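You operate a simulated robot arm through the tools that you are given. There is no shell and no other tool. Be economical: measure what you need, move in short steps, check, and stop when the job is done.

Carry out the task below with a simulated robot arm. There is one attempt and no reset: what you move stays moved.

JOB
Plug the vent, close the damper, start the firing that the card names.
Fine: programme and hold time as the firing card says; start comes last; the door stays latched.

The check looks at the end state, three seconds after you hand in, the way a careful person would. Anything else that was tipped, shoved, dropped, spilled or broken makes it a failure.

ROBOT AND FRAMES
A 7-joint arm with a two-finger parallel gripper, fixed in place. Base frame: the origin is at the foot of the arm, x ahead of it, y to its left, z up. Readings come in m, rad, newtons and seconds.
Its first joint turns from -2.897 to 2.897 rad. Payload 4.4 kg.
The TCP is the grasp point between the finger pads, 0.023 m short of the fingertips. In the tool frame z runs along the fingers and y along their closing line. The gripper opens to 0.094 m. The fingers are 0.038 m wide and 0.01 m thick; the gripper's body (0.054 by 0.096 m) begins 0.039 m behind the TCP.
Orientation is that of the tool frame in the base frame, as a unit quaternion [x, y, z, w]. With the fingers straight down and closing along the base's y, the tool's x points along the base's -x, its y along +y and its z along -z.

CONTROLS
- The arm moves only by the tool play_rows. Its argument "series" is a list of rows, each a list of 7 numbers: the turn, a rotation vector about the tool's x, y, z in units of 8 degrees (1.0 is 8 degrees), then the shift along the tool's x, y, z in units of 20 mm (1.0 is 20 mm), then the opening, from 0 (shut) to 1 (fully open). In form: [[ax, ay, az, dx, dy, dz, grip], ...]. A call has 1 to 12 rows; each row shifts and turns the commanded pose from where the row before left it, along the tool's axes as they then stand. A call with a number of a shift or a turn outside -1 to 1 is refused whole. Each row takes 0.2 s and may step no farther than 0.05 m and 0.15 rad from the row before; otherwise, or with a gripper value out of range, the whole call is refused. A pose out of reach is approached as far as the arm can. The call stops where the force on the tool passes 90 N (or 10 N more than at its start, if that is more) or the arm is blocked; 0.2 s more then pass. Each finger travels about 0.072 m/s and halts on what it meets, pressing with about 30 N; the grip force reading is that of the motor and also rises with nothing between the fingers. The clock runs only during rows and for 0.2 s after the last one: add rows that do not move to give the fingers time. The reply holds the time, the measured pose of the TCP, the force on the tool along the base axes, the opening and the grip force, in the units named above and with some noise, with the torque about the TCP (base axes, N m) and any sound that the robot's microphone picked up.
- Cameras (640 x 400 px; columns grow to the right, rows downward): "scene" is fixed at [0.2198, 0.5, 1.6646]; the picture's right is [-0.14, -0.99, 0.00], its down [-0.65, 0.09, -0.76] and it looks along [0.75, -0.11, -0.65] (base axes); focal length 253 px, centre (320, 200). "wrist" rides on the gripper at [0.087, 0.016, -0.075] in the tool frame; the picture's right is [-0.18, 0.98, 0.00], its down [-0.58, -0.11, -0.81] and it looks along [-0.79, -0.15, 0.59] (tool axes); focal length 243 px, centre (320, 200). There is no depth. A picture from a camera that has moved, and an enlarged one, comes with that camera's place and axes in the base frame and with its lens.
- get_image(camera): a new picture of that camera. No time passes.
- close_up(camera, box): a new picture of the part [left, top, right, bottom] of that camera's present view, enlarged. No time passes.
- hand_in(): hands the job in; it is judged then, once.

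Work in short steps. Places have to be worked out from the pictures, the camera data and where the tool is seen: move nearer, look again, correct. Check each grasp and each placing, and mend what went wrong. You have 120 turns and 84 pictures in all, those below and enlarged ones among them. Open the gripper and draw the arm clear of the work before you hand the job in, unless the task says otherwise; then end with one line.

The tools are called after "Call:" by a JSON object that holds its "fn" and its "kwargs". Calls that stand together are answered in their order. play_rows: Moves the arm, as the interface text tells. Its arguments: {"type":"object","properties":{"series":{"type":"array","items":{"type":"array","items":{"type":"number"}}}},"required":["series"]} The other tools are called the same way: get_image (camera) takes a picture; close_up (camera, box) takes an enlarged picture of a part of a camera's view; hand_in () hands the job in.

At the start:

```text
t: 0.0
tcp_pos: [0.6813, 0.3812, 1.467]
tool_rot: [0.0, 1.0, 0.001, 0.0]
force: [0.1, -0.5, 0.4]
torque: [-0.01, 0.03, 0.01]
finger_gap: 0.0939
grip_force: 0.0
```

scene: 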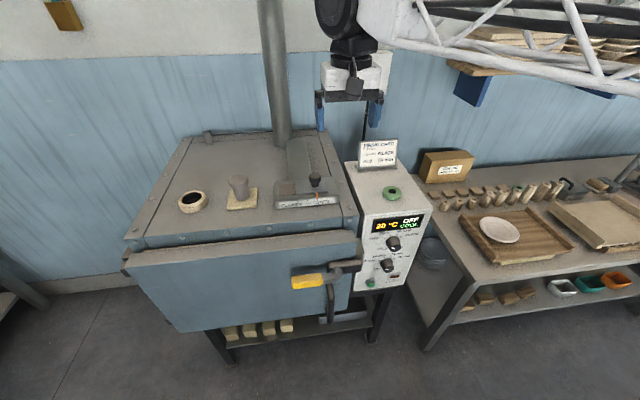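
wrist: 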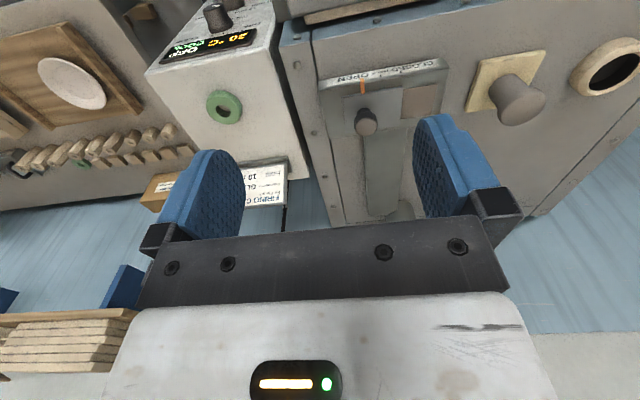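

I start by reading the card, panel and kiln top in close-ups.

Call:
{"fn": "close_up", "kwargs": {"camera": "scene", "box": [350, 135, 405, 170]}}

Call:
{"fn": "close_up", "kwargs": {"camera": "scene", "box": [340, 180, 440, 295]}}

Call:
{"fn": "close_up", "kwargs": {"camera": "scene", "box": [170, 160, 350, 225]}}

```text
11.43 times, centred on (378, 152) of scene
camera zoom: at [0.2198, 0.5, 1.6646], right [-0.14, -0.99, 0.0], down [-0.65, 0.09, -0.76], along [0.75, -0.11, -0.65], focal length 2887 px, centre (-337, 743)
```

zoom: 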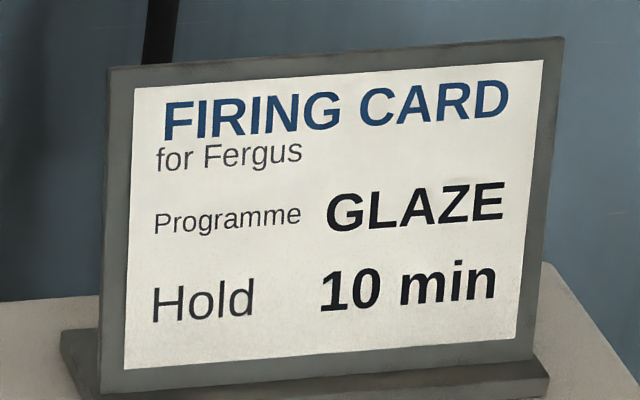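

```text
3.48 times, centred on (390, 238) of scene
camera zoom: at [0.2198, 0.5, 1.6646], right [-0.14, -0.99, 0.0], down [-0.65, 0.09, -0.76], along [0.75, -0.11, -0.65], focal length 879 px, centre (76, 70)
```

zoom: 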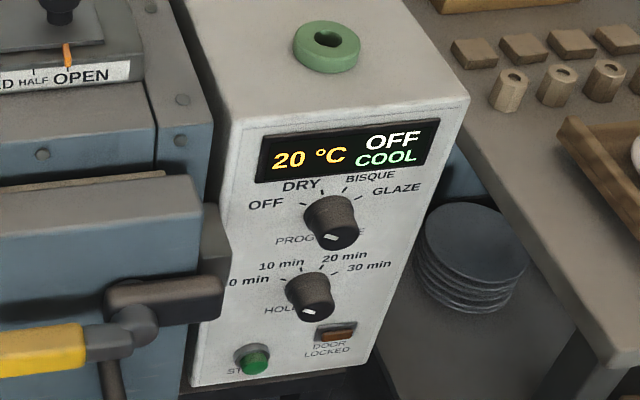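

```text
3.56 times, centred on (260, 192) of scene
camera zoom: at [0.2198, 0.5, 1.6646], right [-0.14, -0.99, 0.0], down [-0.65, 0.09, -0.76], along [0.75, -0.11, -0.65], focal length 898 px, centre (533, 227)
```

zoom: 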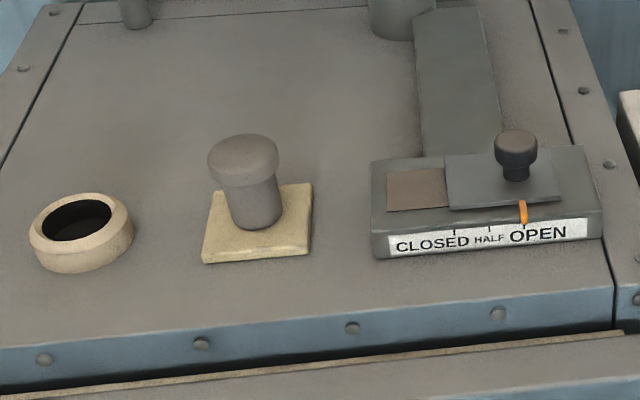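

The card says GLAZE / 10 min. By triangulation the plug top is near (0.85, 0.65, 1.22), the vent near (0.86, 0.81, 1.15) and the damper knob near (0.834, 0.425, 1.22). I move toward the plug, staying high, and look again.

Call:
{"fn": "play_rows", "kwargs": {"series": [[0, 0, 0, -0.4, 1, 0.45, 1], [0, 0, 0, -0.4, 1, 0.45, 1], [0, 0, 0, -0.4, 1, 0.45, 1], [0, 0, 0, -0.4, 1, 0.45, 1], [0, 0, 0, -0.4, 1, 0.45, 1], [0, 0, 0, -0.4, 1, 0.45, 1], [0, 0, 0, -0.4, 1, 0.45, 1], [0, 0, 0, -0.4, 1, 0.45, 1], [0, 0, 0, -0.4, 1, 0.45, 1], [0, 0, 0, -0.4, 1, 0.45, 1], [0, 0, 0, -0.4, 1, 0.45, 1], [0, 0, 0, 0, 1, 0, 1]]}}

Call:
{"fn": "get_image", "kwargs": {"camera": "wrist"}}

Call:
{"fn": "get_image", "kwargs": {"camera": "scene"}}

```text
t: 2.6
tcp_pos: [0.769, 0.6224, 1.3692]
tool_rot: [0.0, 1.0, 0.0, 0.0]
force: [-0.6, -0.1, 0.3]
torque: [-0.03, -0.02, 0.0]
finger_gap: 0.0941
grip_force: 0.0
```

```text
78 pictures are left
camera wrist: at [0.6823, 0.638, 1.4427], right [0.18, 0.98, 0.0], down [0.58, -0.11, 0.81], along [0.79, -0.15, -0.59], focal length 243 px, centre (320, 200)
```

wrist: 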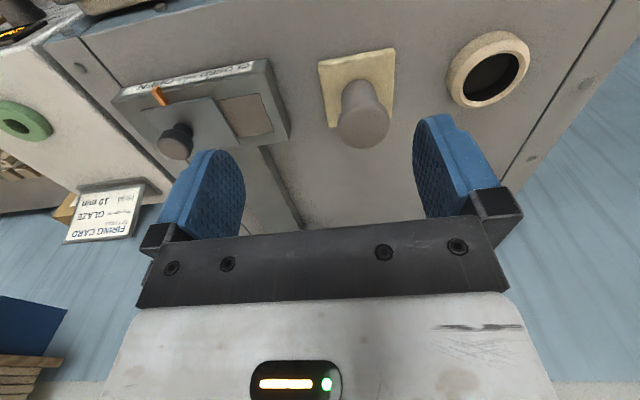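

```text
77 pictures are left
```

scene: 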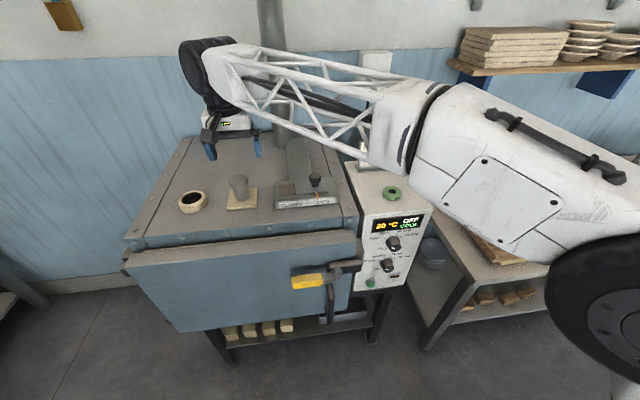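

The plug is consistently at about (0.850, 0.653), top z≈1.22. I move above it and then look closely.

Call:
{"fn": "play_rows", "kwargs": {"series": [[0, 0, 0, -0.8, 0.3, 0.8, 1], [0, 0, 0, -0.8, 0.3, 0.8, 1], [0, 0, 0, -0.8, 0.3, 0.8, 1], [0, 0, 0, -0.8, 0.3, 0.8, 1], [0, 0, 0, -0.8, 0.3, 0.8, 1], [0, 0, 0, 0, 0, 0, 1]]}}

Call:
{"fn": "get_image", "kwargs": {"camera": "wrist"}}

Call:
{"fn": "close_up", "kwargs": {"camera": "scene", "box": [160, 130, 300, 220]}}

```text
t: 4.0
tcp_pos: [0.8507, 0.6521, 1.289]
tool_rot: [-0.001, 1.0, 0.001, 0.0]
force: [-0.1, 0.5, -0.4]
torque: [0.01, 0.05, 0.02]
finger_gap: 0.0939
grip_force: 0.1
```

```text
76 pictures are left
camera wrist: at [0.7635, 0.6666, 1.3627], right [0.18, 0.98, 0.0], down [0.58, -0.11, 0.81], along [0.79, -0.15, -0.59], focal length 243 px, centre (320, 200)
```

wrist: 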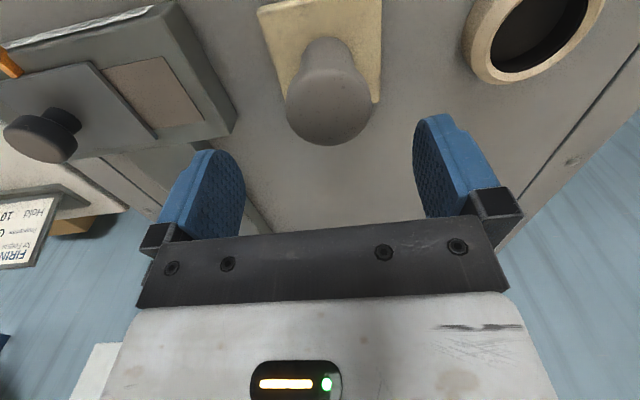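

```text
4.44 times, centred on (230, 175) of scene
camera zoom: at [0.2198, 0.5, 1.6646], right [-0.14, -0.99, 0.0], down [-0.65, 0.09, -0.76], along [0.75, -0.11, -0.65], focal length 1123 px, centre (720, 311)
```

zoom: 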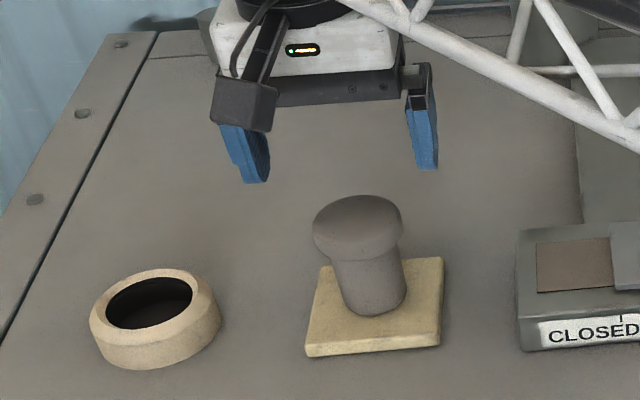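

Cap: centre (0.852, 0.654), Ø≈58 mm, from about z 1.203 to 1.225; vent ring top centre is near (0.849, 0.80, 1.176). I descend to TCP z≈1.224 and close on the cap.

Call:
{"fn": "play_rows", "kwargs": {"series": [[0, 0, 0, -0.1, 0.1, 0.8, 1], [0, 0, 0, 0, 0, 0.8, 1], [0, 0, 0, 0, 0, 0.8, 1], [0, 0, 0, 0, 0, 0.8, 1], [0, 0, 0, 0, 0, 0, 1]]}}

Call:
{"fn": "close_up", "kwargs": {"camera": "scene", "box": [160, 130, 300, 220]}}

Call:
{"fn": "get_image", "kwargs": {"camera": "wrist"}}

```text
t: 5.2
tcp_pos: [0.8537, 0.6544, 1.2236]
tool_rot: [0.0, 1.0, 0.0, 0.0]
force: [-0.5, 0.0, -0.3]
torque: [0.0, 0.0, 0.0]
finger_gap: 0.094
grip_force: 0.1
```

```text
4.44 times, centred on (230, 175) of scene
camera zoom: at [0.2198, 0.5, 1.6646], right [-0.14, -0.99, 0.0], down [-0.65, 0.09, -0.76], along [0.75, -0.11, -0.65], focal length 1123 px, centre (720, 311)
```

zoom: 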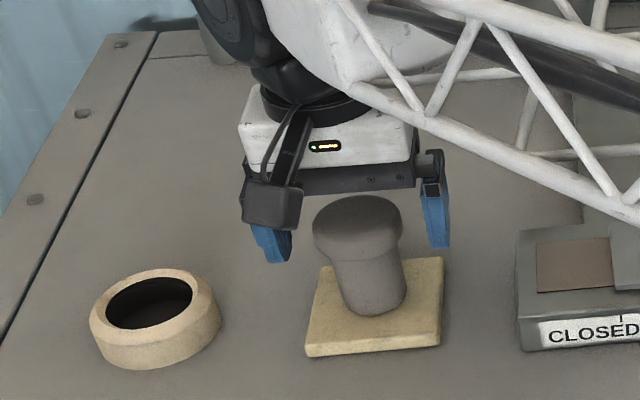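

```text
73 pictures are left
camera wrist: at [0.7669, 0.6693, 1.2976], right [0.18, 0.98, 0.0], down [0.58, -0.11, 0.81], along [0.79, -0.15, -0.59], focal length 243 px, centre (320, 200)
```

wrist: 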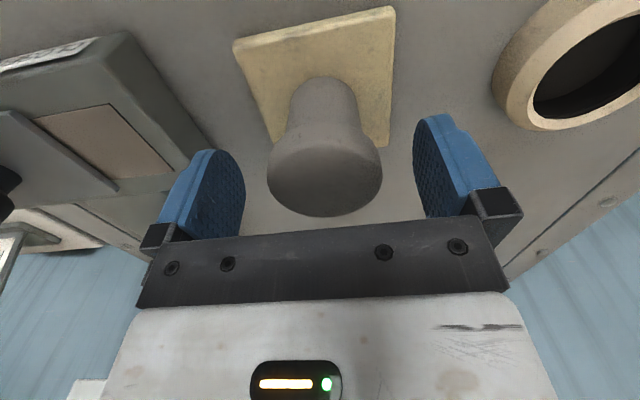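

The cap centre lines up with the TCP projection; closing.

Call:
{"fn": "play_rows", "kwargs": {"series": [[0, 0, 0, 0, 0, 0.1, 0.6], [0, 0, 0, 0, 0, 0, 0.3], [0, 0, 0, 0, 0, 0, 0.3], [0, 0, 0, 0, 0, 0, 0.3]]}}

Call:
{"fn": "close_up", "kwargs": {"camera": "scene", "box": [160, 130, 300, 220]}}

```text
t: 6.2
tcp_pos: [0.8531, 0.6532, 1.2224]
tool_rot: [0.0, 1.0, 0.001, 0.0]
force: [0.0, 0.4, 2.5]
torque: [0.02, -0.05, 0.03]
finger_gap: 0.0572
grip_force: 30.4
```

```text
4.44 times, centred on (230, 175) of scene
camera zoom: at [0.2198, 0.5, 1.6646], right [-0.14, -0.99, 0.0], down [-0.65, 0.09, -0.76], along [0.75, -0.11, -0.65], focal length 1123 px, centre (720, 311)
```

zoom: 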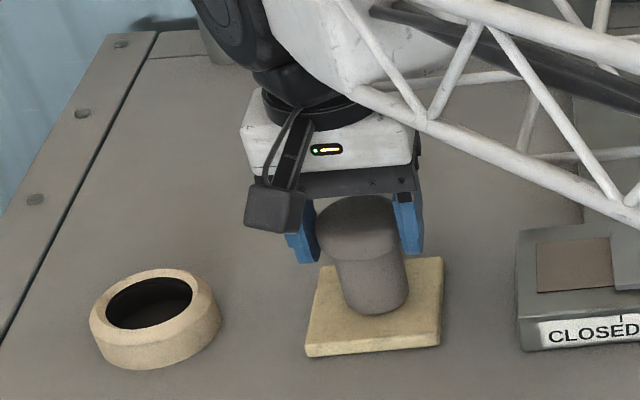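

Gripped (57 mm, 30 N). Lifting 60 mm and checking.

Call:
{"fn": "play_rows", "kwargs": {"series": [[0, 0, 0, 0, 0, -0.5, 0.3], [0, 0, 0, 0, 0, -0.5, 0.3], [0, 0, 0, 0, 0, -1, 0.3], [0, 0, 0, 0, 0, -1, 0.3], [0, 0, 0, 0, 0, 0, 0.3]]}}

Call:
{"fn": "get_image", "kwargs": {"camera": "wrist"}}

Call:
{"fn": "close_up", "kwargs": {"camera": "scene", "box": [160, 130, 300, 220]}}

```text
t: 7.4
tcp_pos: [0.8513, 0.6508, 1.283]
tool_rot: [0.001, 1.0, 0.0, 0.0]
force: [0.8, -0.3, -1.9]
torque: [-0.03, 0.06, -0.03]
finger_gap: 0.0572
grip_force: 29.7
```

```text
71 pictures are left
camera wrist: at [0.765, 0.6668, 1.3567], right [0.18, 0.98, 0.0], down [0.58, -0.11, 0.81], along [0.79, -0.15, -0.59], focal length 243 px, centre (320, 200)
```

wrist: 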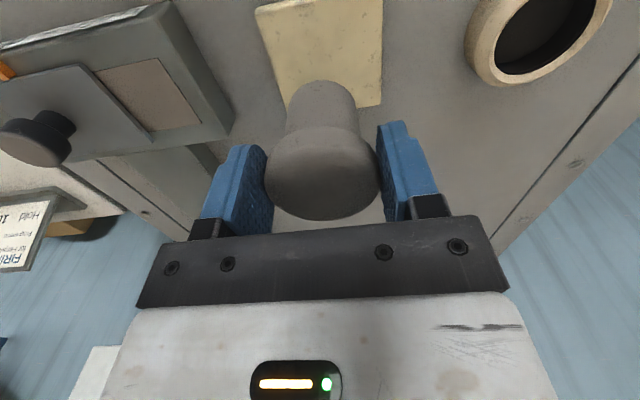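

```text
4.44 times, centred on (230, 175) of scene
camera zoom: at [0.2198, 0.5, 1.6646], right [-0.14, -0.99, 0.0], down [-0.65, 0.09, -0.76], along [0.75, -0.11, -0.65], focal length 1123 px, centre (720, 311)
```

zoom: 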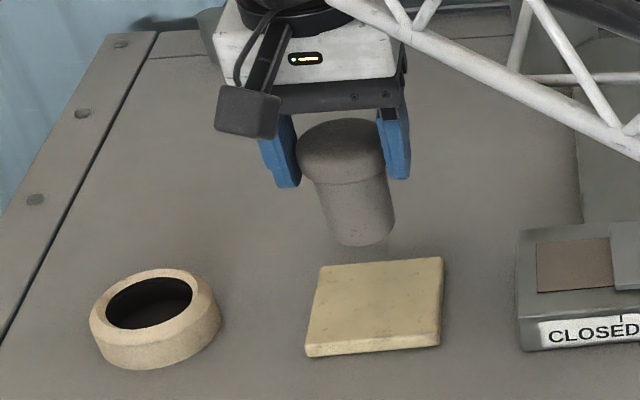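

The plug is held upright. I carry it over the vent at this height.

Call:
{"fn": "play_rows", "kwargs": {"series": [[0, 0, 0, 0, 0.9, 0, 0.3], [0, 0, 0, 0, 0.9, 0, 0.3], [0, 0, 0, 0, 0.9, 0, 0.3], [0, 0, 0, 0, 0.9, 0, 0.3], [0, 0, 0, 0, 0.9, 0, 0.3], [0, 0, 0, 0, 0.9, 0, 0.3], [0, 0, 0, 0, 0.9, 0, 0.3], [0, 0, 0, 0, 0.9, 0, 0.3], [0, 0, 0, 0, 0.2, 0, 0.3], [0, 0, 0, 0, 0, 0, 0.3]]}}

Call:
{"fn": "get_image", "kwargs": {"camera": "wrist"}}

Call:
{"fn": "close_up", "kwargs": {"camera": "scene", "box": [140, 130, 280, 220]}}

```text
t: 9.6
tcp_pos: [0.8503, 0.802, 1.2814]
tool_rot: [-0.001, 1.0, -0.001, -0.001]
force: [0.3, -0.8, -1.7]
torque: [-0.03, 0.01, 0.0]
finger_gap: 0.0571
grip_force: 29.7
```

```text
69 pictures are left
camera wrist: at [0.7636, 0.8175, 1.3553], right [0.18, 0.98, 0.0], down [0.58, -0.11, 0.81], along [0.79, -0.15, -0.59], focal length 243 px, centre (320, 200)
```

wrist: 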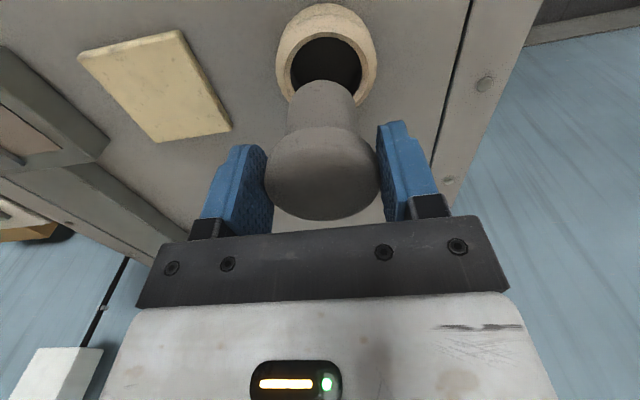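

```text
4.44 times, centred on (210, 175) of scene
camera zoom: at [0.2198, 0.5, 1.6646], right [-0.14, -0.99, 0.0], down [-0.65, 0.09, -0.76], along [0.75, -0.11, -0.65], focal length 1123 px, centre (809, 311)
```

zoom: 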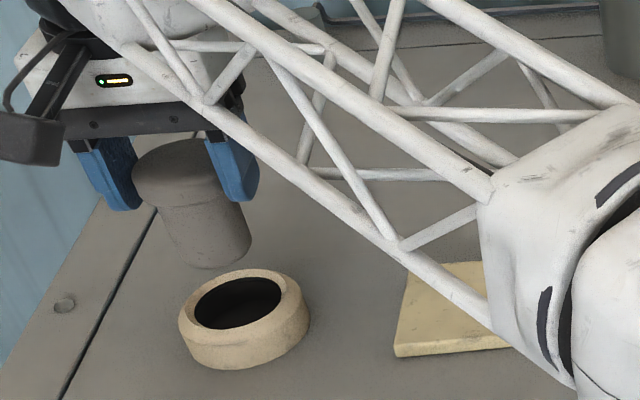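

Refining both views: vent ring top centre is about (0.859, 0.805, 1.165), hole Ø≈55 mm, plug stem Ø≈43 mm. I shift +8 mm x, +3 mm y and lower partway.

Call:
{"fn": "play_rows", "kwargs": {"series": [[0, 0, 0, -0.42, 0.15, 0, 0.3], [0, 0, 0, 0, 0, 0.7, 0.3], [0, 0, 0, 0, 0, 0.7, 0.3], [0, 0, 0, 0, 0, 0.3, 0.3], [0, 0, 0, 0, 0, 0, 0.3]]}}

Call:
{"fn": "get_image", "kwargs": {"camera": "wrist"}}

Call:
{"fn": "close_up", "kwargs": {"camera": "scene", "box": [140, 130, 280, 220]}}

```text
t: 10.8
tcp_pos: [0.8586, 0.8047, 1.2467]
tool_rot: [0.001, 1.0, 0.0, 0.0]
force: [0.6, 0.1, -0.9]
torque: [-0.02, 0.02, -0.01]
finger_gap: 0.0569
grip_force: 30.0
```

```text
67 pictures are left
camera wrist: at [0.7727, 0.8199, 1.3217], right [0.18, 0.98, 0.0], down [0.58, -0.11, 0.81], along [0.79, -0.15, -0.59], focal length 243 px, centre (320, 200)
```

wrist: 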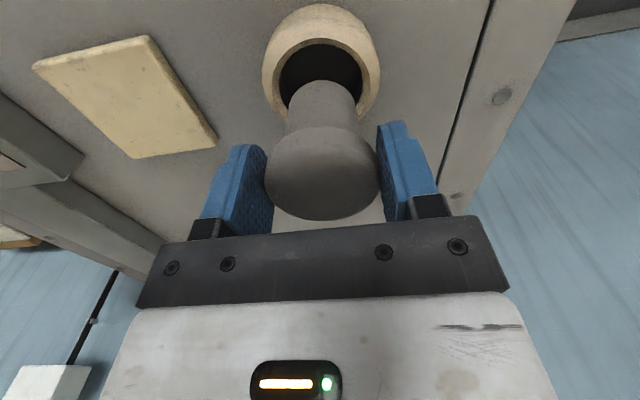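

```text
4.44 times, centred on (210, 175) of scene
camera zoom: at [0.2198, 0.5, 1.6646], right [-0.14, -0.99, 0.0], down [-0.65, 0.09, -0.76], along [0.75, -0.11, -0.65], focal length 1123 px, centre (809, 311)
```

zoom: 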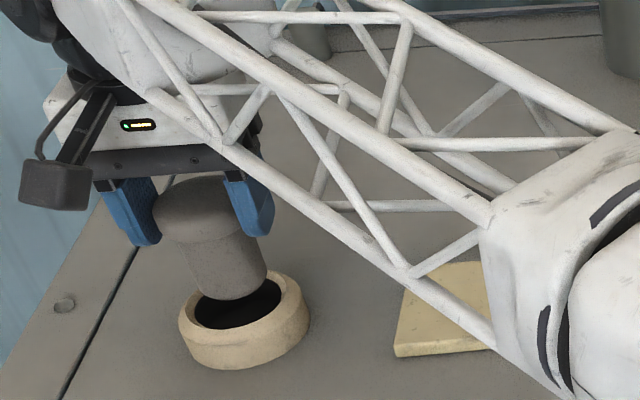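

Aligned in both axes. I lower slowly to TCP z≈1.197.

Call:
{"fn": "play_rows", "kwargs": {"series": [[0, 0, 0, 0, 0, 0.4, 0.3], [0, 0, 0, 0, 0, 0.4, 0.3], [0, 0, 0, 0, 0, 0.4, 0.3], [0, 0, 0, 0, 0, 0.4, 0.3], [0, 0, 0, 0, 0, 0.4, 0.3], [0, 0, 0, 0, 0, 0.4, 0.3], [0, 0, 0, 0, 0, 0, 0.3]]}}

Call:
{"fn": "get_image", "kwargs": {"camera": "wrist"}}

Call:
{"fn": "close_up", "kwargs": {"camera": "scene", "box": [140, 130, 280, 220]}}

```text
t: 12.4
tcp_pos: [0.8595, 0.8056, 1.2001]
tool_rot: [0.0, 1.0, 0.0, 0.001]
force: [-1.9, 1.3, 22.8]
torque: [0.0, -0.2, -0.03]
finger_gap: 0.0573
grip_force: 30.2
```

```text
65 pictures are left
camera wrist: at [0.7724, 0.8197, 1.2746], right [0.18, 0.98, 0.0], down [0.58, -0.11, 0.81], along [0.79, -0.15, -0.59], focal length 243 px, centre (320, 200)
```

wrist: 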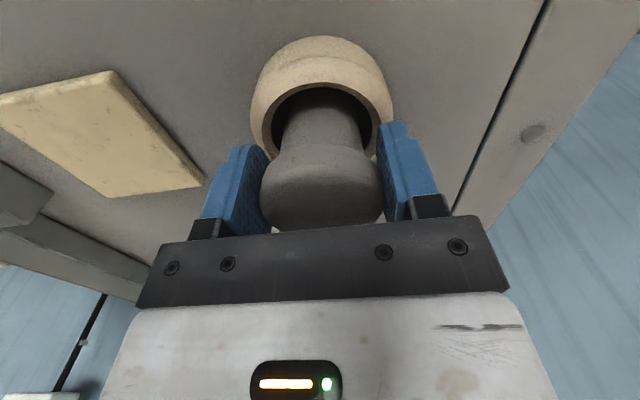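

```text
4.44 times, centred on (210, 175) of scene
camera zoom: at [0.2198, 0.5, 1.6646], right [-0.14, -0.99, 0.0], down [-0.65, 0.09, -0.76], along [0.75, -0.11, -0.65], focal length 1123 px, centre (809, 311)
```

zoom: 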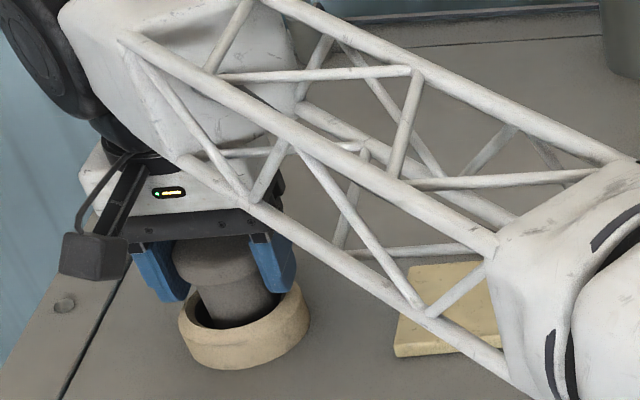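

There's contact (23 N), and the torque puts it about 10–14 mm to the +x side. I zoom in to see what's touching.

Call:
{"fn": "close_up", "kwargs": {"camera": "wrist", "box": [240, 30, 400, 130]}}

Call:
{"fn": "close_up", "kwargs": {"camera": "scene", "box": [160, 175, 220, 215]}}

```text
4.00 times, centred on (320, 80) of wrist
camera zoom: at [0.7724, 0.8197, 1.2746], right [0.18, 0.98, 0.0], down [0.58, -0.11, 0.81], along [0.79, -0.15, -0.59], focal length 970 px, centre (320, 680)
```

zoom: 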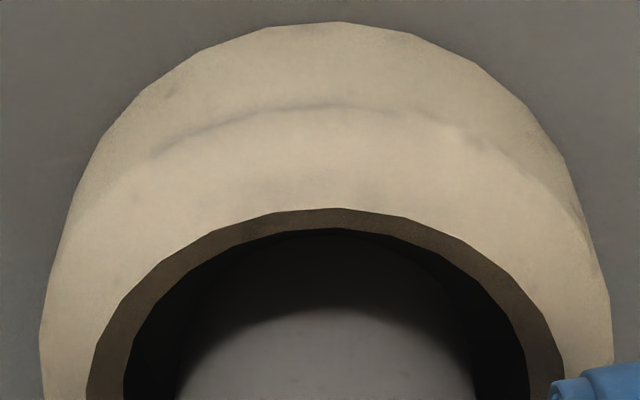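

```text
10.00 times, centred on (190, 195) of scene
camera zoom: at [0.2198, 0.5, 1.6646], right [-0.14, -0.99, 0.0], down [-0.65, 0.09, -0.76], along [0.75, -0.11, -0.65], focal length 2526 px, centre (1620, 250)
```

zoom: 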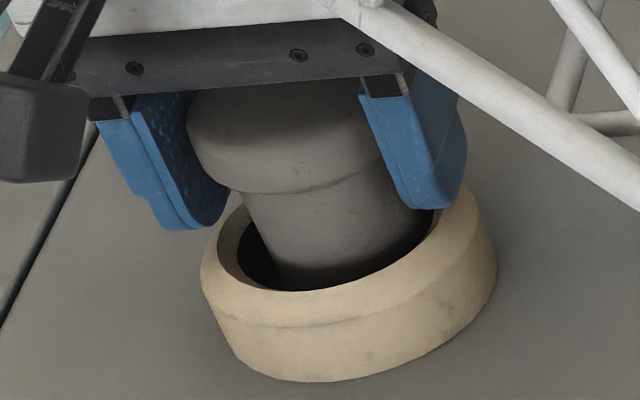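

I zoom on the held plug to judge whether it has tilted or slipped in the grip.

Call:
{"fn": "close_up", "kwargs": {"camera": "wrist", "box": [224, 75, 416, 240]}}

```text
2.42 times, centred on (320, 158) of wrist
camera zoom: at [0.7724, 0.8197, 1.2746], right [0.18, 0.98, 0.0], down [0.58, -0.11, 0.81], along [0.79, -0.15, -0.59], focal length 588 px, centre (320, 303)
```

zoom: 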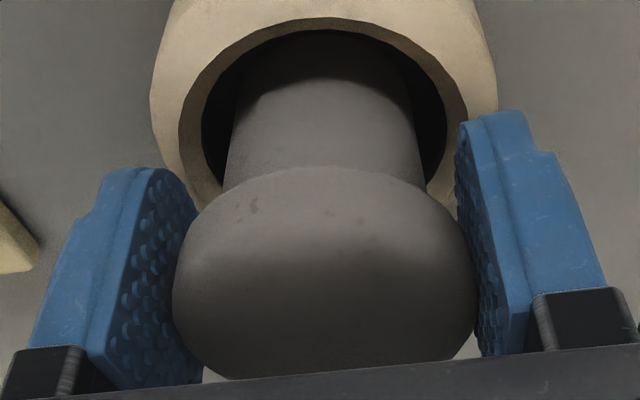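

The plug seems to have slid up in the pads, so its stem is hitting something. I lift it out, back off in −y, and look into the vent.

Call:
{"fn": "play_rows", "kwargs": {"series": [[0, 0, 0, 0, 0, -0.5, 0.3], [0, 0, 0, 0, 0, -0.5, 0.3], [0, 0, 0, 0, 0, -1, 0.3], [0, 0, 0, 0, 0, -1, 0.3], [0, 0, 0, 0, 0, -1, 0.3], [0, 0, 0, 0, -1, -1, 0.3], [0, 0, 0, 0, -1, 0, 0.3], [0, 0, 0, 0, -1, 0, 0.3], [0, 0, 0, 0, -1, 0, 0.3], [0, 0, 0, 0, 0, 0, 0.3]]}}

Call:
{"fn": "get_image", "kwargs": {"camera": "wrist"}}

Call:
{"fn": "close_up", "kwargs": {"camera": "scene", "box": [140, 130, 280, 220]}}

```text
t: 14.6
tcp_pos: [0.8585, 0.7217, 1.2993]
tool_rot: [-0.001, 1.0, 0.0, 0.0]
force: [0.0, 0.3, -1.4]
torque: [0.03, 0.0, 0.01]
finger_gap: 0.0569
grip_force: 30.1
```

```text
60 pictures are left
camera wrist: at [0.772, 0.7378, 1.3741], right [0.18, 0.98, 0.0], down [0.58, -0.11, 0.81], along [0.79, -0.15, -0.59], focal length 243 px, centre (320, 200)
```

wrist: 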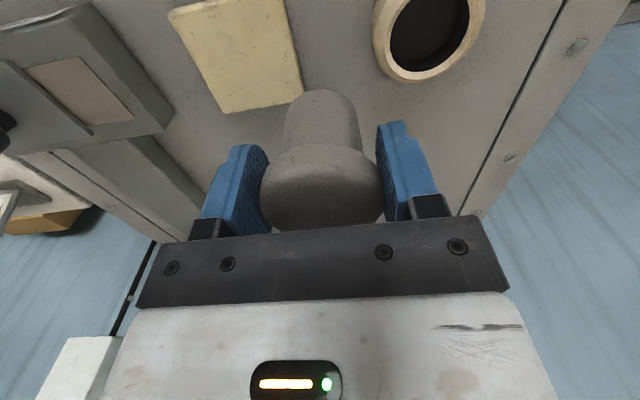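

```text
4.44 times, centred on (210, 175) of scene
camera zoom: at [0.2198, 0.5, 1.6646], right [-0.14, -0.99, 0.0], down [-0.65, 0.09, -0.76], along [0.75, -0.11, -0.65], focal length 1123 px, centre (809, 311)
```

zoom: 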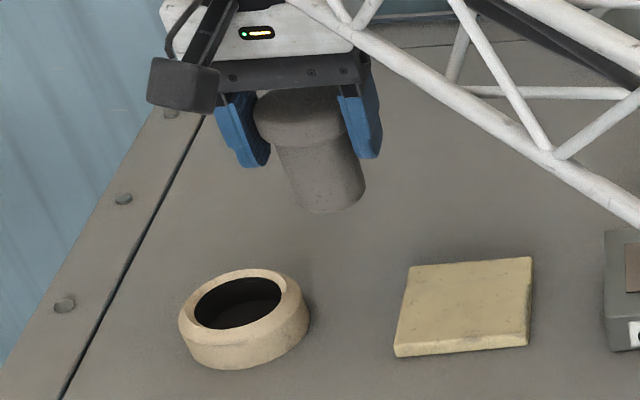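

Call:
{"fn": "close_up", "kwargs": {"camera": "wrist", "box": [350, 0, 510, 100]}}

Call:
{"fn": "close_up", "kwargs": {"camera": "scene", "box": [170, 180, 218, 216]}}

```text
4.00 times, centred on (430, 50) of wrist
camera zoom: at [0.772, 0.7378, 1.3741], right [0.18, 0.98, 0.0], down [0.58, -0.11, 0.81], along [0.79, -0.15, -0.59], focal length 970 px, centre (-120, 800)
```

zoom: 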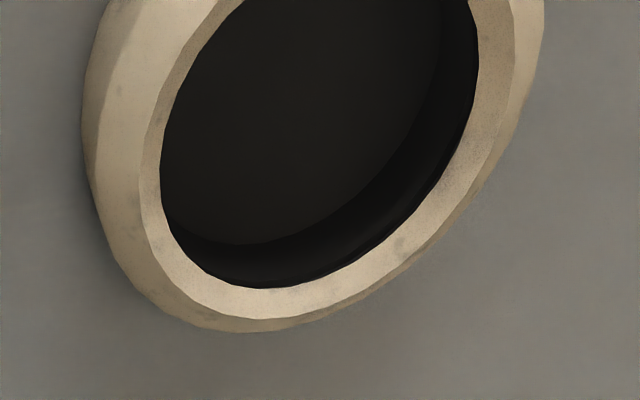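

```text
11.11 times, centred on (194, 198) of scene
camera zoom: at [0.2198, 0.5, 1.6646], right [-0.14, -0.99, 0.0], down [-0.65, 0.09, -0.76], along [0.75, -0.11, -0.65], focal length 2807 px, centre (1720, 222)
```

zoom: 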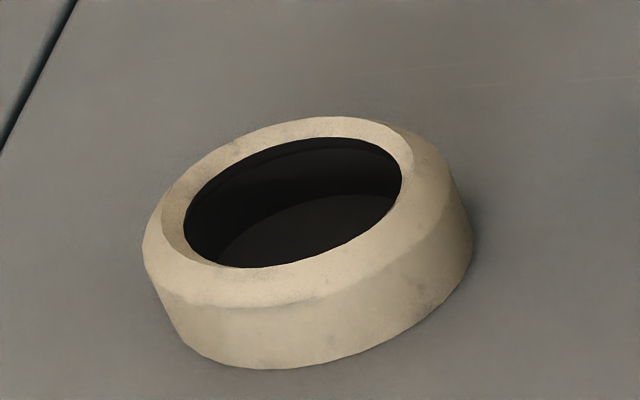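

There's a floor disc inside the ring roughly 21 mm down, and the plug slid ~11 mm up in the pads. I return above the vent and lower to just above expected contact, then probe gently.

Call:
{"fn": "play_rows", "kwargs": {"series": [[0, 0, 0, 0, 0.85, 0, 0.3], [0, 0, 0, 0, 0.85, 0, 0.3], [0, 0, 0, 0, 0.85, 0, 0.3], [0, 0, 0, 0, 0.85, 0, 0.3], [0, 0, 0, -0.1, 0.75, 0, 0.3], [0, 0, 0, 0, 0, 1, 0.3], [0, 0, 0, 0, 0, 1, 0.3], [0, 0, 0, 0, 0, 1, 0.3], [0, 0, 0, 0, 0, 0.8, 0.3], [0, 0, 0, 0, 0, 0.5, 0.3], [0, 0, 0, 0, 0, 0.3, 0.3], [0, 0, 0, 0, 0, 0, 0.3]]}}

Call:
{"fn": "get_image", "kwargs": {"camera": "wrist"}}

```text
t: 17.2
tcp_pos: [0.8597, 0.807, 1.2053]
tool_rot: [-0.001, 1.0, -0.001, -0.001]
force: [-12.1, -1.4, -4.4]
torque: [-0.07, 0.68, 0.07]
finger_gap: 0.0573
grip_force: 29.6
```

```text
56 pictures are left
camera wrist: at [0.7738, 0.8223, 1.2799], right [0.18, 0.98, 0.0], down [0.58, -0.11, 0.81], along [0.79, -0.15, -0.59], focal length 243 px, centre (320, 200)
```

wrist: 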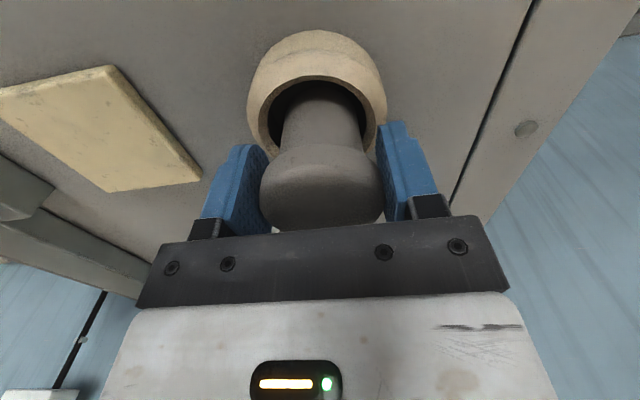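

Fx −12 N with matching torque means the stem presses the rear (+x) wall. I shift −x in small steps to relieve it.

Call:
{"fn": "play_rows", "kwargs": {"series": [[0, 0, 0, 0.1, -0.05, 0, 0.3], [0, 0, 0, 0.1, 0, 0, 0.3], [0, 0, 0, 0, 0, 0, 0.3]]}}

```text
t: 18.0
tcp_pos: [0.8571, 0.8055, 1.2092]
tool_rot: [0.0, 1.0, 0.0, 0.0]
force: [1.3, -0.2, -1.8]
torque: [0.01, 0.04, 0.01]
finger_gap: 0.0572
grip_force: 30.0
```

Force relieved at x≈0.857. I probe further −x to find the front-wall contact and hence the centre.

Call:
{"fn": "play_rows", "kwargs": {"series": [[0, 0, 0, 0.15, 0, 0, 0.3], [0, 0, 0, 0.15, 0, 0, 0.3], [0, 0, 0, 0, 0, 0, 0.3]]}}

```text
t: 18.8
tcp_pos: [0.8519, 0.8042, 1.2082]
tool_rot: [0.0, 1.0, 0.0, 0.0]
force: [0.4, 0.5, -0.6]
torque: [0.0, 0.02, -0.02]
finger_gap: 0.057
grip_force: 30.5
```

Call:
{"fn": "play_rows", "kwargs": {"series": [[0, 0, 0, 0.1, 0, 0, 0.3], [0, 0, 0, 0.1, 0, 0, 0.3], [0, 0, 0, 0, 0, 0, 0.3]]}}

Call:
{"fn": "get_image", "kwargs": {"camera": "wrist"}}

```text
t: 19.6
tcp_pos: [0.8495, 0.8058, 1.2093]
tool_rot: [0.0, 1.0, -0.001, 0.0]
force: [13.8, -4.2, 2.0]
torque: [-0.14, -0.67, 0.07]
finger_gap: 0.0572
grip_force: 29.4
```

```text
55 pictures are left
camera wrist: at [0.7624, 0.8206, 1.2826], right [0.18, 0.98, 0.0], down [0.58, -0.11, 0.81], along [0.79, -0.15, -0.59], focal length 243 px, centre (320, 200)
```

wrist: 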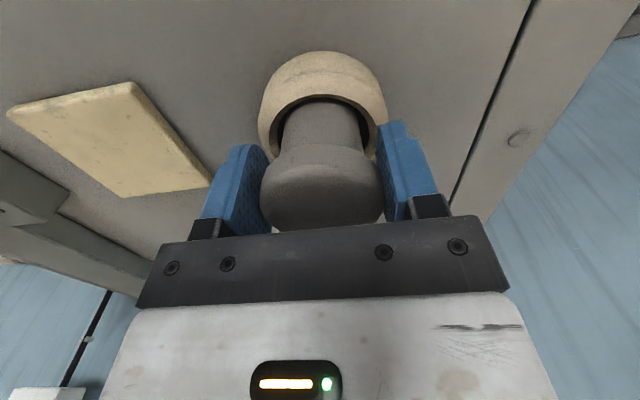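

Walls at x≈0.850 and 0.859, so the hole centre is x≈0.8545. I centre there and lower in small steps.

Call:
{"fn": "play_rows", "kwargs": {"series": [[0, 0, 0, -0.27, -0.08, 0, 0.3], [0, 0, 0, 0, 0, 0.1, 0.3], [0, 0, 0, 0, 0, 0.1, 0.3], [0, 0, 0, 0, 0, 0.1, 0.3], [0, 0, 0, 0, 0, 0, 0.3]]}}

```text
t: 20.8
tcp_pos: [0.8532, 0.8049, 1.2034]
tool_rot: [0.0, 1.0, 0.001, 0.0]
force: [-0.3, 0.4, -2.0]
torque: [-0.01, -0.01, 0.0]
finger_gap: 0.0571
grip_force: 29.9
```

No contact yet at z 1.203; continuing down in 2 mm steps.

Call:
{"fn": "play_rows", "kwargs": {"series": [[0, 0, 0, 0, 0, 0.1, 0.3], [0, 0, 0, 0, 0, 0.1, 0.3], [0, 0, 0, 0, 0, 0.1, 0.3], [0, 0, 0, 0, 0, 0, 0.3]]}}

Call:
{"fn": "get_image", "kwargs": {"camera": "wrist"}}

Call:
{"fn": "close_up", "kwargs": {"camera": "scene", "box": [160, 175, 220, 215]}}

```text
t: 21.8
tcp_pos: [0.8535, 0.8027, 1.2001]
tool_rot: [0.0, 1.0, 0.0, 0.002]
force: [4.3, -1.0, 24.3]
torque: [-0.02, -0.2, -0.01]
finger_gap: 0.0571
grip_force: 30.0
```

```text
54 pictures are left
camera wrist: at [0.7659, 0.8198, 1.2743], right [0.18, 0.98, 0.0], down [0.58, -0.11, 0.81], along [0.79, -0.15, -0.59], focal length 243 px, centre (320, 200)
```

wrist: 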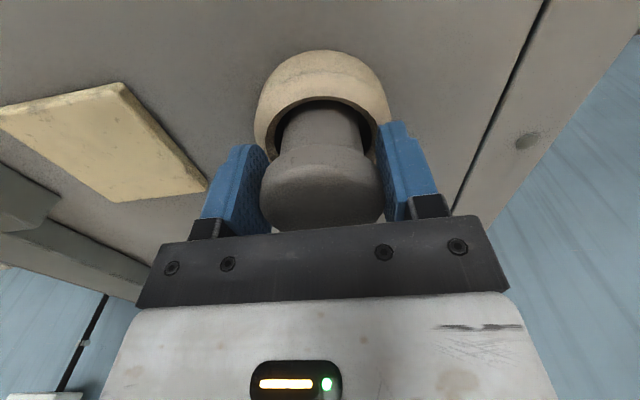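

```text
10.00 times, centred on (190, 195) of scene
camera zoom: at [0.2198, 0.5, 1.6646], right [-0.14, -0.99, 0.0], down [-0.65, 0.09, -0.76], along [0.75, -0.11, -0.65], focal length 2526 px, centre (1620, 250)
```

zoom: 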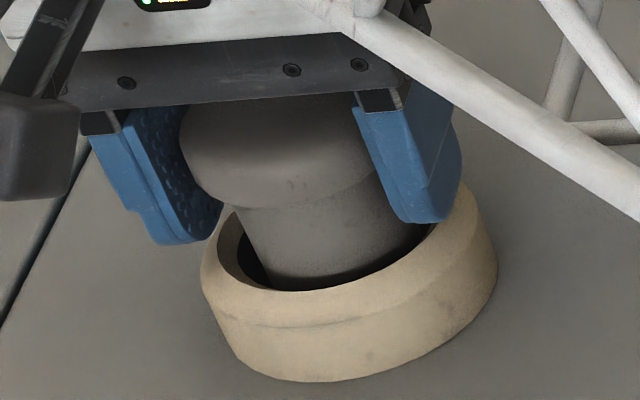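

Contact at the same z (1.200) at a different x: the stem stands on the vent's floor. I ease off 2 mm, release, and rise to inspect.

Call:
{"fn": "play_rows", "kwargs": {"series": [[0, 0, 0, 0, 0, -0.13, 0.3], [0, 0, 0, 0, 0, 0, 0.65], [0, 0, 0, 0, 0, 0, 0.95], [0, 0, 0, 0, 0, 0, 1], [0, 0, 0, 0, 0, -0.5, 1], [0, 0, 0, 0, 0, -1, 1], [0, 0, 0, 0, 0, -1, 1], [0, 0, 0, 0, 0, -1, 1], [0, 0, 0, 0, 0, -1, 1], [0, 0, 0, 0, 0, 0, 1]]}}

Call:
{"fn": "get_image", "kwargs": {"camera": "wrist"}}

Call:
{"fn": "close_up", "kwargs": {"camera": "scene", "box": [160, 170, 220, 215]}}

```text
t: 24.0
tcp_pos: [0.855, 0.8062, 1.2896]
tool_rot: [0.0, 1.0, 0.0, 0.0]
force: [-0.2, 0.0, 0.0]
torque: [0.01, 0.02, 0.02]
finger_gap: 0.0938
grip_force: 0.1
```

```text
52 pictures are left
camera wrist: at [0.768, 0.8212, 1.3637], right [0.18, 0.98, 0.0], down [0.58, -0.11, 0.81], along [0.79, -0.15, -0.59], focal length 243 px, centre (320, 200)
```

wrist: 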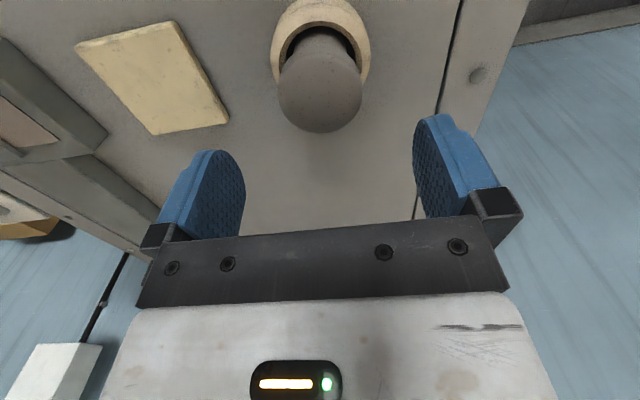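

```text
8.89 times, centred on (190, 192) of scene
camera zoom: at [0.2198, 0.5, 1.6646], right [-0.14, -0.99, 0.0], down [-0.65, 0.09, -0.76], along [0.75, -0.11, -0.65], focal length 2245 px, centre (1476, 267)
```

zoom: 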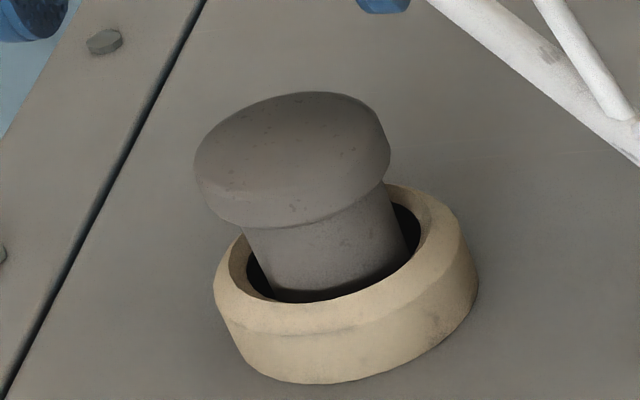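

The plug stands upright in the vent. Next the damper: I move over to the knob at about (0.834, 0.425), staying at z 1.29.

Call:
{"fn": "play_rows", "kwargs": {"series": [[0, 0, 0, 0.1, -1, 0, 1], [0, 0, 0, 0.1, -1, 0, 1], [0, 0, 0, 0.1, -1, 0, 1], [0, 0, 0, 0.1, -1, 0, 1], [0, 0, 0, 0.1, -1, 0, 1], [0, 0, 0, 0.1, -1, 0, 1], [0, 0, 0, 0.1, -1, 0, 1], [0, 0, 0, 0.1, -1, 0, 1], [0, 0, 0, 0.1, -1, 0, 1], [0, 0, 0, 0.1, -1, 0, 1], [0, 0, 0, 0.1, -1, 0, 1], [0, 0, 0, 0, -1, 0, 1]]}}

Call:
{"fn": "play_rows", "kwargs": {"series": [[0, 0, 0, 0, -1, 0, 1], [0, 0, 0, 0, -1, 0, 1], [0, 0, 0, 0, -1, 0, 1], [0, 0, 0, 0, -1, 0, 1], [0, 0, 0, 0, -1, 0, 1], [0, 0, 0, 0, -1, 0, 1], [0, 0, 0, 0, 0, 0, 1]]}}

Call:
{"fn": "get_image", "kwargs": {"camera": "wrist"}}

Call:
{"fn": "close_up", "kwargs": {"camera": "scene", "box": [265, 150, 355, 215]}}

```text
t: 26.6
tcp_pos: [0.8301, 0.5649, 1.2876]
tool_rot: [-0.002, 1.0, 0.0, 0.0]
force: [-0.7, -1.0, 0.1]
torque: [-0.01, -0.01, -0.02]
finger_gap: 0.0938
grip_force: 0.0
```

```text
t: 28.2
tcp_pos: [0.83, 0.4454, 1.2904]
tool_rot: [0.0, 1.0, 0.0, 0.001]
force: [-0.7, -0.2, -0.4]
torque: [0.0, -0.03, -0.01]
finger_gap: 0.0944
grip_force: 0.1
```

```text
50 pictures are left
camera wrist: at [0.7434, 0.4609, 1.3647], right [0.18, 0.98, 0.0], down [0.58, -0.11, 0.81], along [0.79, -0.15, -0.59], focal length 243 px, centre (320, 200)
```

wrist: 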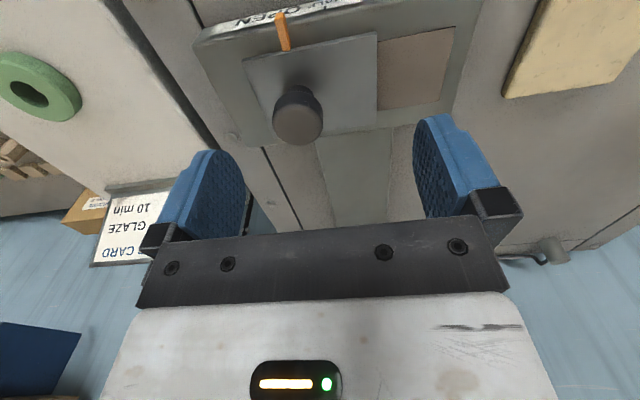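

```text
6.15 times, centred on (310, 182) of scene
camera zoom: at [0.2198, 0.5, 1.6646], right [-0.14, -0.99, 0.0], down [-0.65, 0.09, -0.76], along [0.75, -0.11, -0.65], focal length 1554 px, centre (382, 308)
```

zoom: 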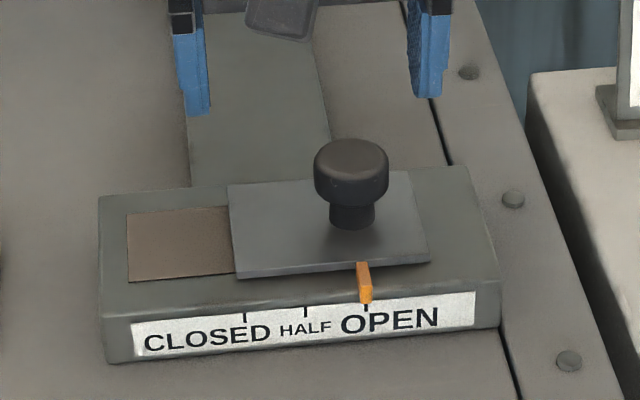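

Knob top is about (0.836, 0.426, 1.23), with ~20 mm tall head; CLOSED is ~62 mm in +y. I lower around the knob.

Call:
{"fn": "play_rows", "kwargs": {"series": [[0, 0, 0, -0.3, -1, 0, 1], [0, 0, 0, 0, 0, 0.8, 1], [0, 0, 0, 0, 0, 0.8, 1], [0, 0, 0, 0, 0, 0.8, 1], [0, 0, 0, 0, 0, 0.8, 1], [0, 0, 0, 0, 0, 0, 1]]}}

Call:
{"fn": "get_image", "kwargs": {"camera": "wrist"}}

Call:
{"fn": "close_up", "kwargs": {"camera": "scene", "box": [265, 150, 355, 215]}}

```text
t: 29.6
tcp_pos: [0.8378, 0.4262, 1.2264]
tool_rot: [0.0, 1.0, 0.0, 0.0]
force: [0.0, -0.2, -0.2]
torque: [-0.04, -0.02, 0.01]
finger_gap: 0.0939
grip_force: 0.0
```

```text
48 pictures are left
camera wrist: at [0.7506, 0.4418, 1.2995], right [0.18, 0.98, 0.0], down [0.58, -0.11, 0.81], along [0.79, -0.15, -0.59], focal length 243 px, centre (320, 200)
```

wrist: 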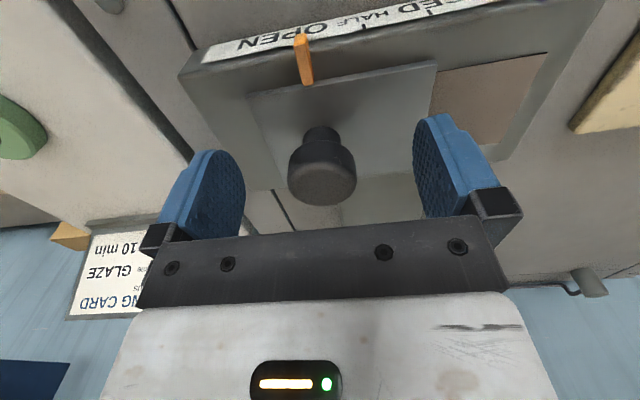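

```text
6.15 times, centred on (310, 182) of scene
camera zoom: at [0.2198, 0.5, 1.6646], right [-0.14, -0.99, 0.0], down [-0.65, 0.09, -0.76], along [0.75, -0.11, -0.65], focal length 1554 px, centre (382, 308)
```

zoom: 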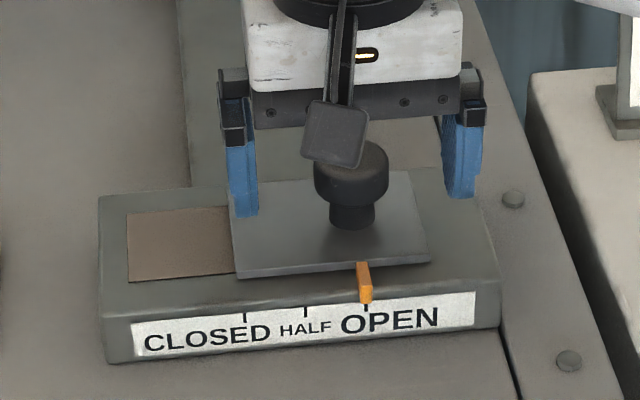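

Aligned on the knob. Lower 4 mm more and close.

Call:
{"fn": "play_rows", "kwargs": {"series": [[0, 0, 0, 0, 0, 0.2, 1], [0, 0, 0, 0, 0, 0, 0.6], [0, 0, 0, 0, 0, 0, 0.3], [0, 0, 0, 0, 0, 0, 0.1], [0, 0, 0, 0, 0, 0, 0.1], [0, 0, 0, 0, 0, 0, 0.1]]}}

```text
t: 31.0
tcp_pos: [0.8379, 0.4255, 1.222]
tool_rot: [0.0, 1.0, 0.0, 0.0]
force: [0.9, 0.6, 0.6]
torque: [-0.05, -0.01, -0.02]
finger_gap: 0.0375
grip_force: 45.0
```

Gripped (37.5 mm). I slide +y about 60 mm.

Call:
{"fn": "play_rows", "kwargs": {"series": [[0, 0, 0, 0, 0.3, 0, 0.1], [0, 0, 0, 0, 0.4, 0, 0.1], [0, 0, 0, 0, 0.4, 0, 0.1], [0, 0, 0, 0, 0.5, 0, 0.1], [0, 0, 0, 0, 0.5, 0, 0.1], [0, 0, 0, 0, 0.4, 0, 0.1], [0, 0, 0, 0, 0.3, 0, 0.1], [0, 0, 0, 0, 0.2, 0, 0.1], [0, 0, 0, 0, 0, 0, 0.1]]}}

Call:
{"fn": "close_up", "kwargs": {"camera": "scene", "box": [265, 150, 355, 215]}}

```text
t: 33.0
tcp_pos: [0.8373, 0.4863, 1.2219]
tool_rot: [-0.001, 1.0, -0.001, -0.001]
force: [3.9, 0.3, 10.5]
torque: [-0.01, -0.28, 0.0]
finger_gap: 0.0369
grip_force: 45.0
```

```text
6.15 times, centred on (310, 182) of scene
camera zoom: at [0.2198, 0.5, 1.6646], right [-0.14, -0.99, 0.0], down [-0.65, 0.09, -0.76], along [0.75, -0.11, -0.65], focal length 1554 px, centre (382, 308)
```

zoom: 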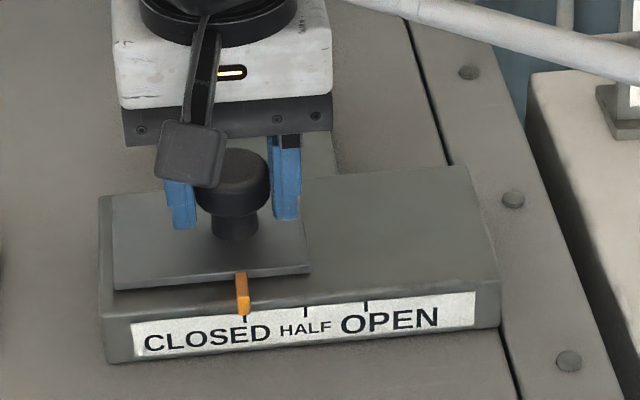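

Pointer is on the CLOSED tick. Release and rise, then check.

Call:
{"fn": "play_rows", "kwargs": {"series": [[0, 0, 0, 0, 0, 0, 0.5], [0, 0, 0, 0, 0, 0, 0.9], [0, 0, 0, 0, 0, 0, 0.9], [0, 0, 0, 0, 0, -0.5, 0.9], [0, 0, 0, 0, 0, -1, 0.9], [0, 0, 0, 0, 0, -1, 0.9], [0, 0, 0, 0, 0, -1, 0.9], [0, 0, 0, 0, 0, -1, 0.9], [0, 0, 0, 0, 0, -1, 0.9], [0, 0, 0, 0, 0, -1, 0.9], [0, 0, 0, 0, 0, 0, 0.9]]}}

Call:
{"fn": "get_image", "kwargs": {"camera": "scene"}}

Call:
{"fn": "close_up", "kwargs": {"camera": "scene", "box": [265, 150, 355, 215]}}

Call:
{"fn": "close_up", "kwargs": {"camera": "scene", "box": [345, 205, 425, 295]}}

```text
t: 35.4
tcp_pos: [0.8369, 0.4855, 1.35]
tool_rot: [0.0, 1.0, 0.0, 0.0]
force: [0.3, 0.2, 1.0]
torque: [-0.01, -0.01, 0.0]
finger_gap: 0.0846
grip_force: 0.0
```

```text
45 pictures are left
```

scene: 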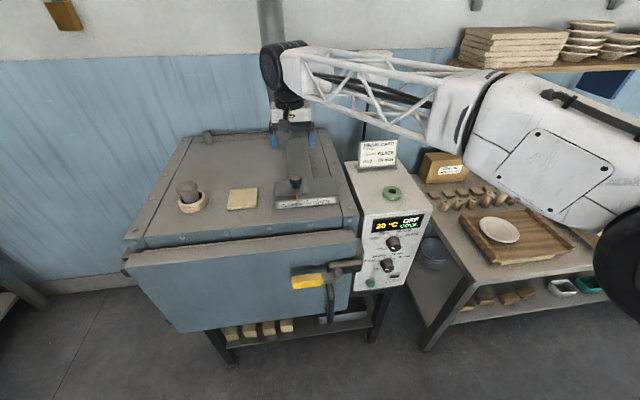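

```text
6.15 times, centred on (310, 182) of scene
camera zoom: at [0.2198, 0.5, 1.6646], right [-0.14, -0.99, 0.0], down [-0.65, 0.09, -0.76], along [0.75, -0.11, -0.65], focal length 1554 px, centre (382, 308)
```

zoom: 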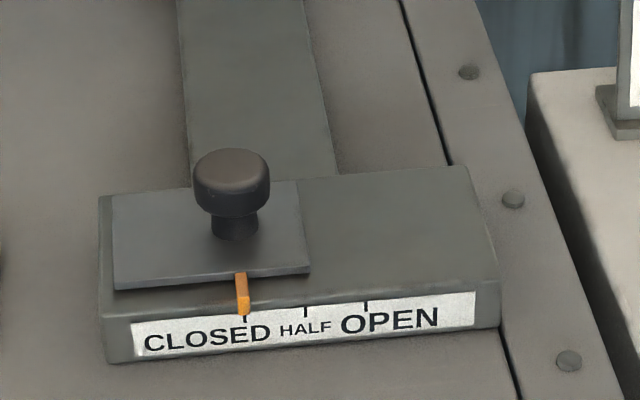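

```text
4.44 times, centred on (385, 250) of scene
camera zoom: at [0.2198, 0.5, 1.6646], right [-0.14, -0.99, 0.0], down [-0.65, 0.09, -0.76], along [0.75, -0.11, -0.65], focal length 1123 px, centre (31, -22)
```

zoom: 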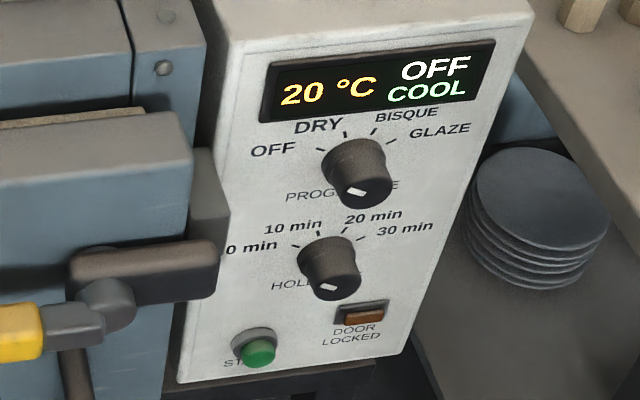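

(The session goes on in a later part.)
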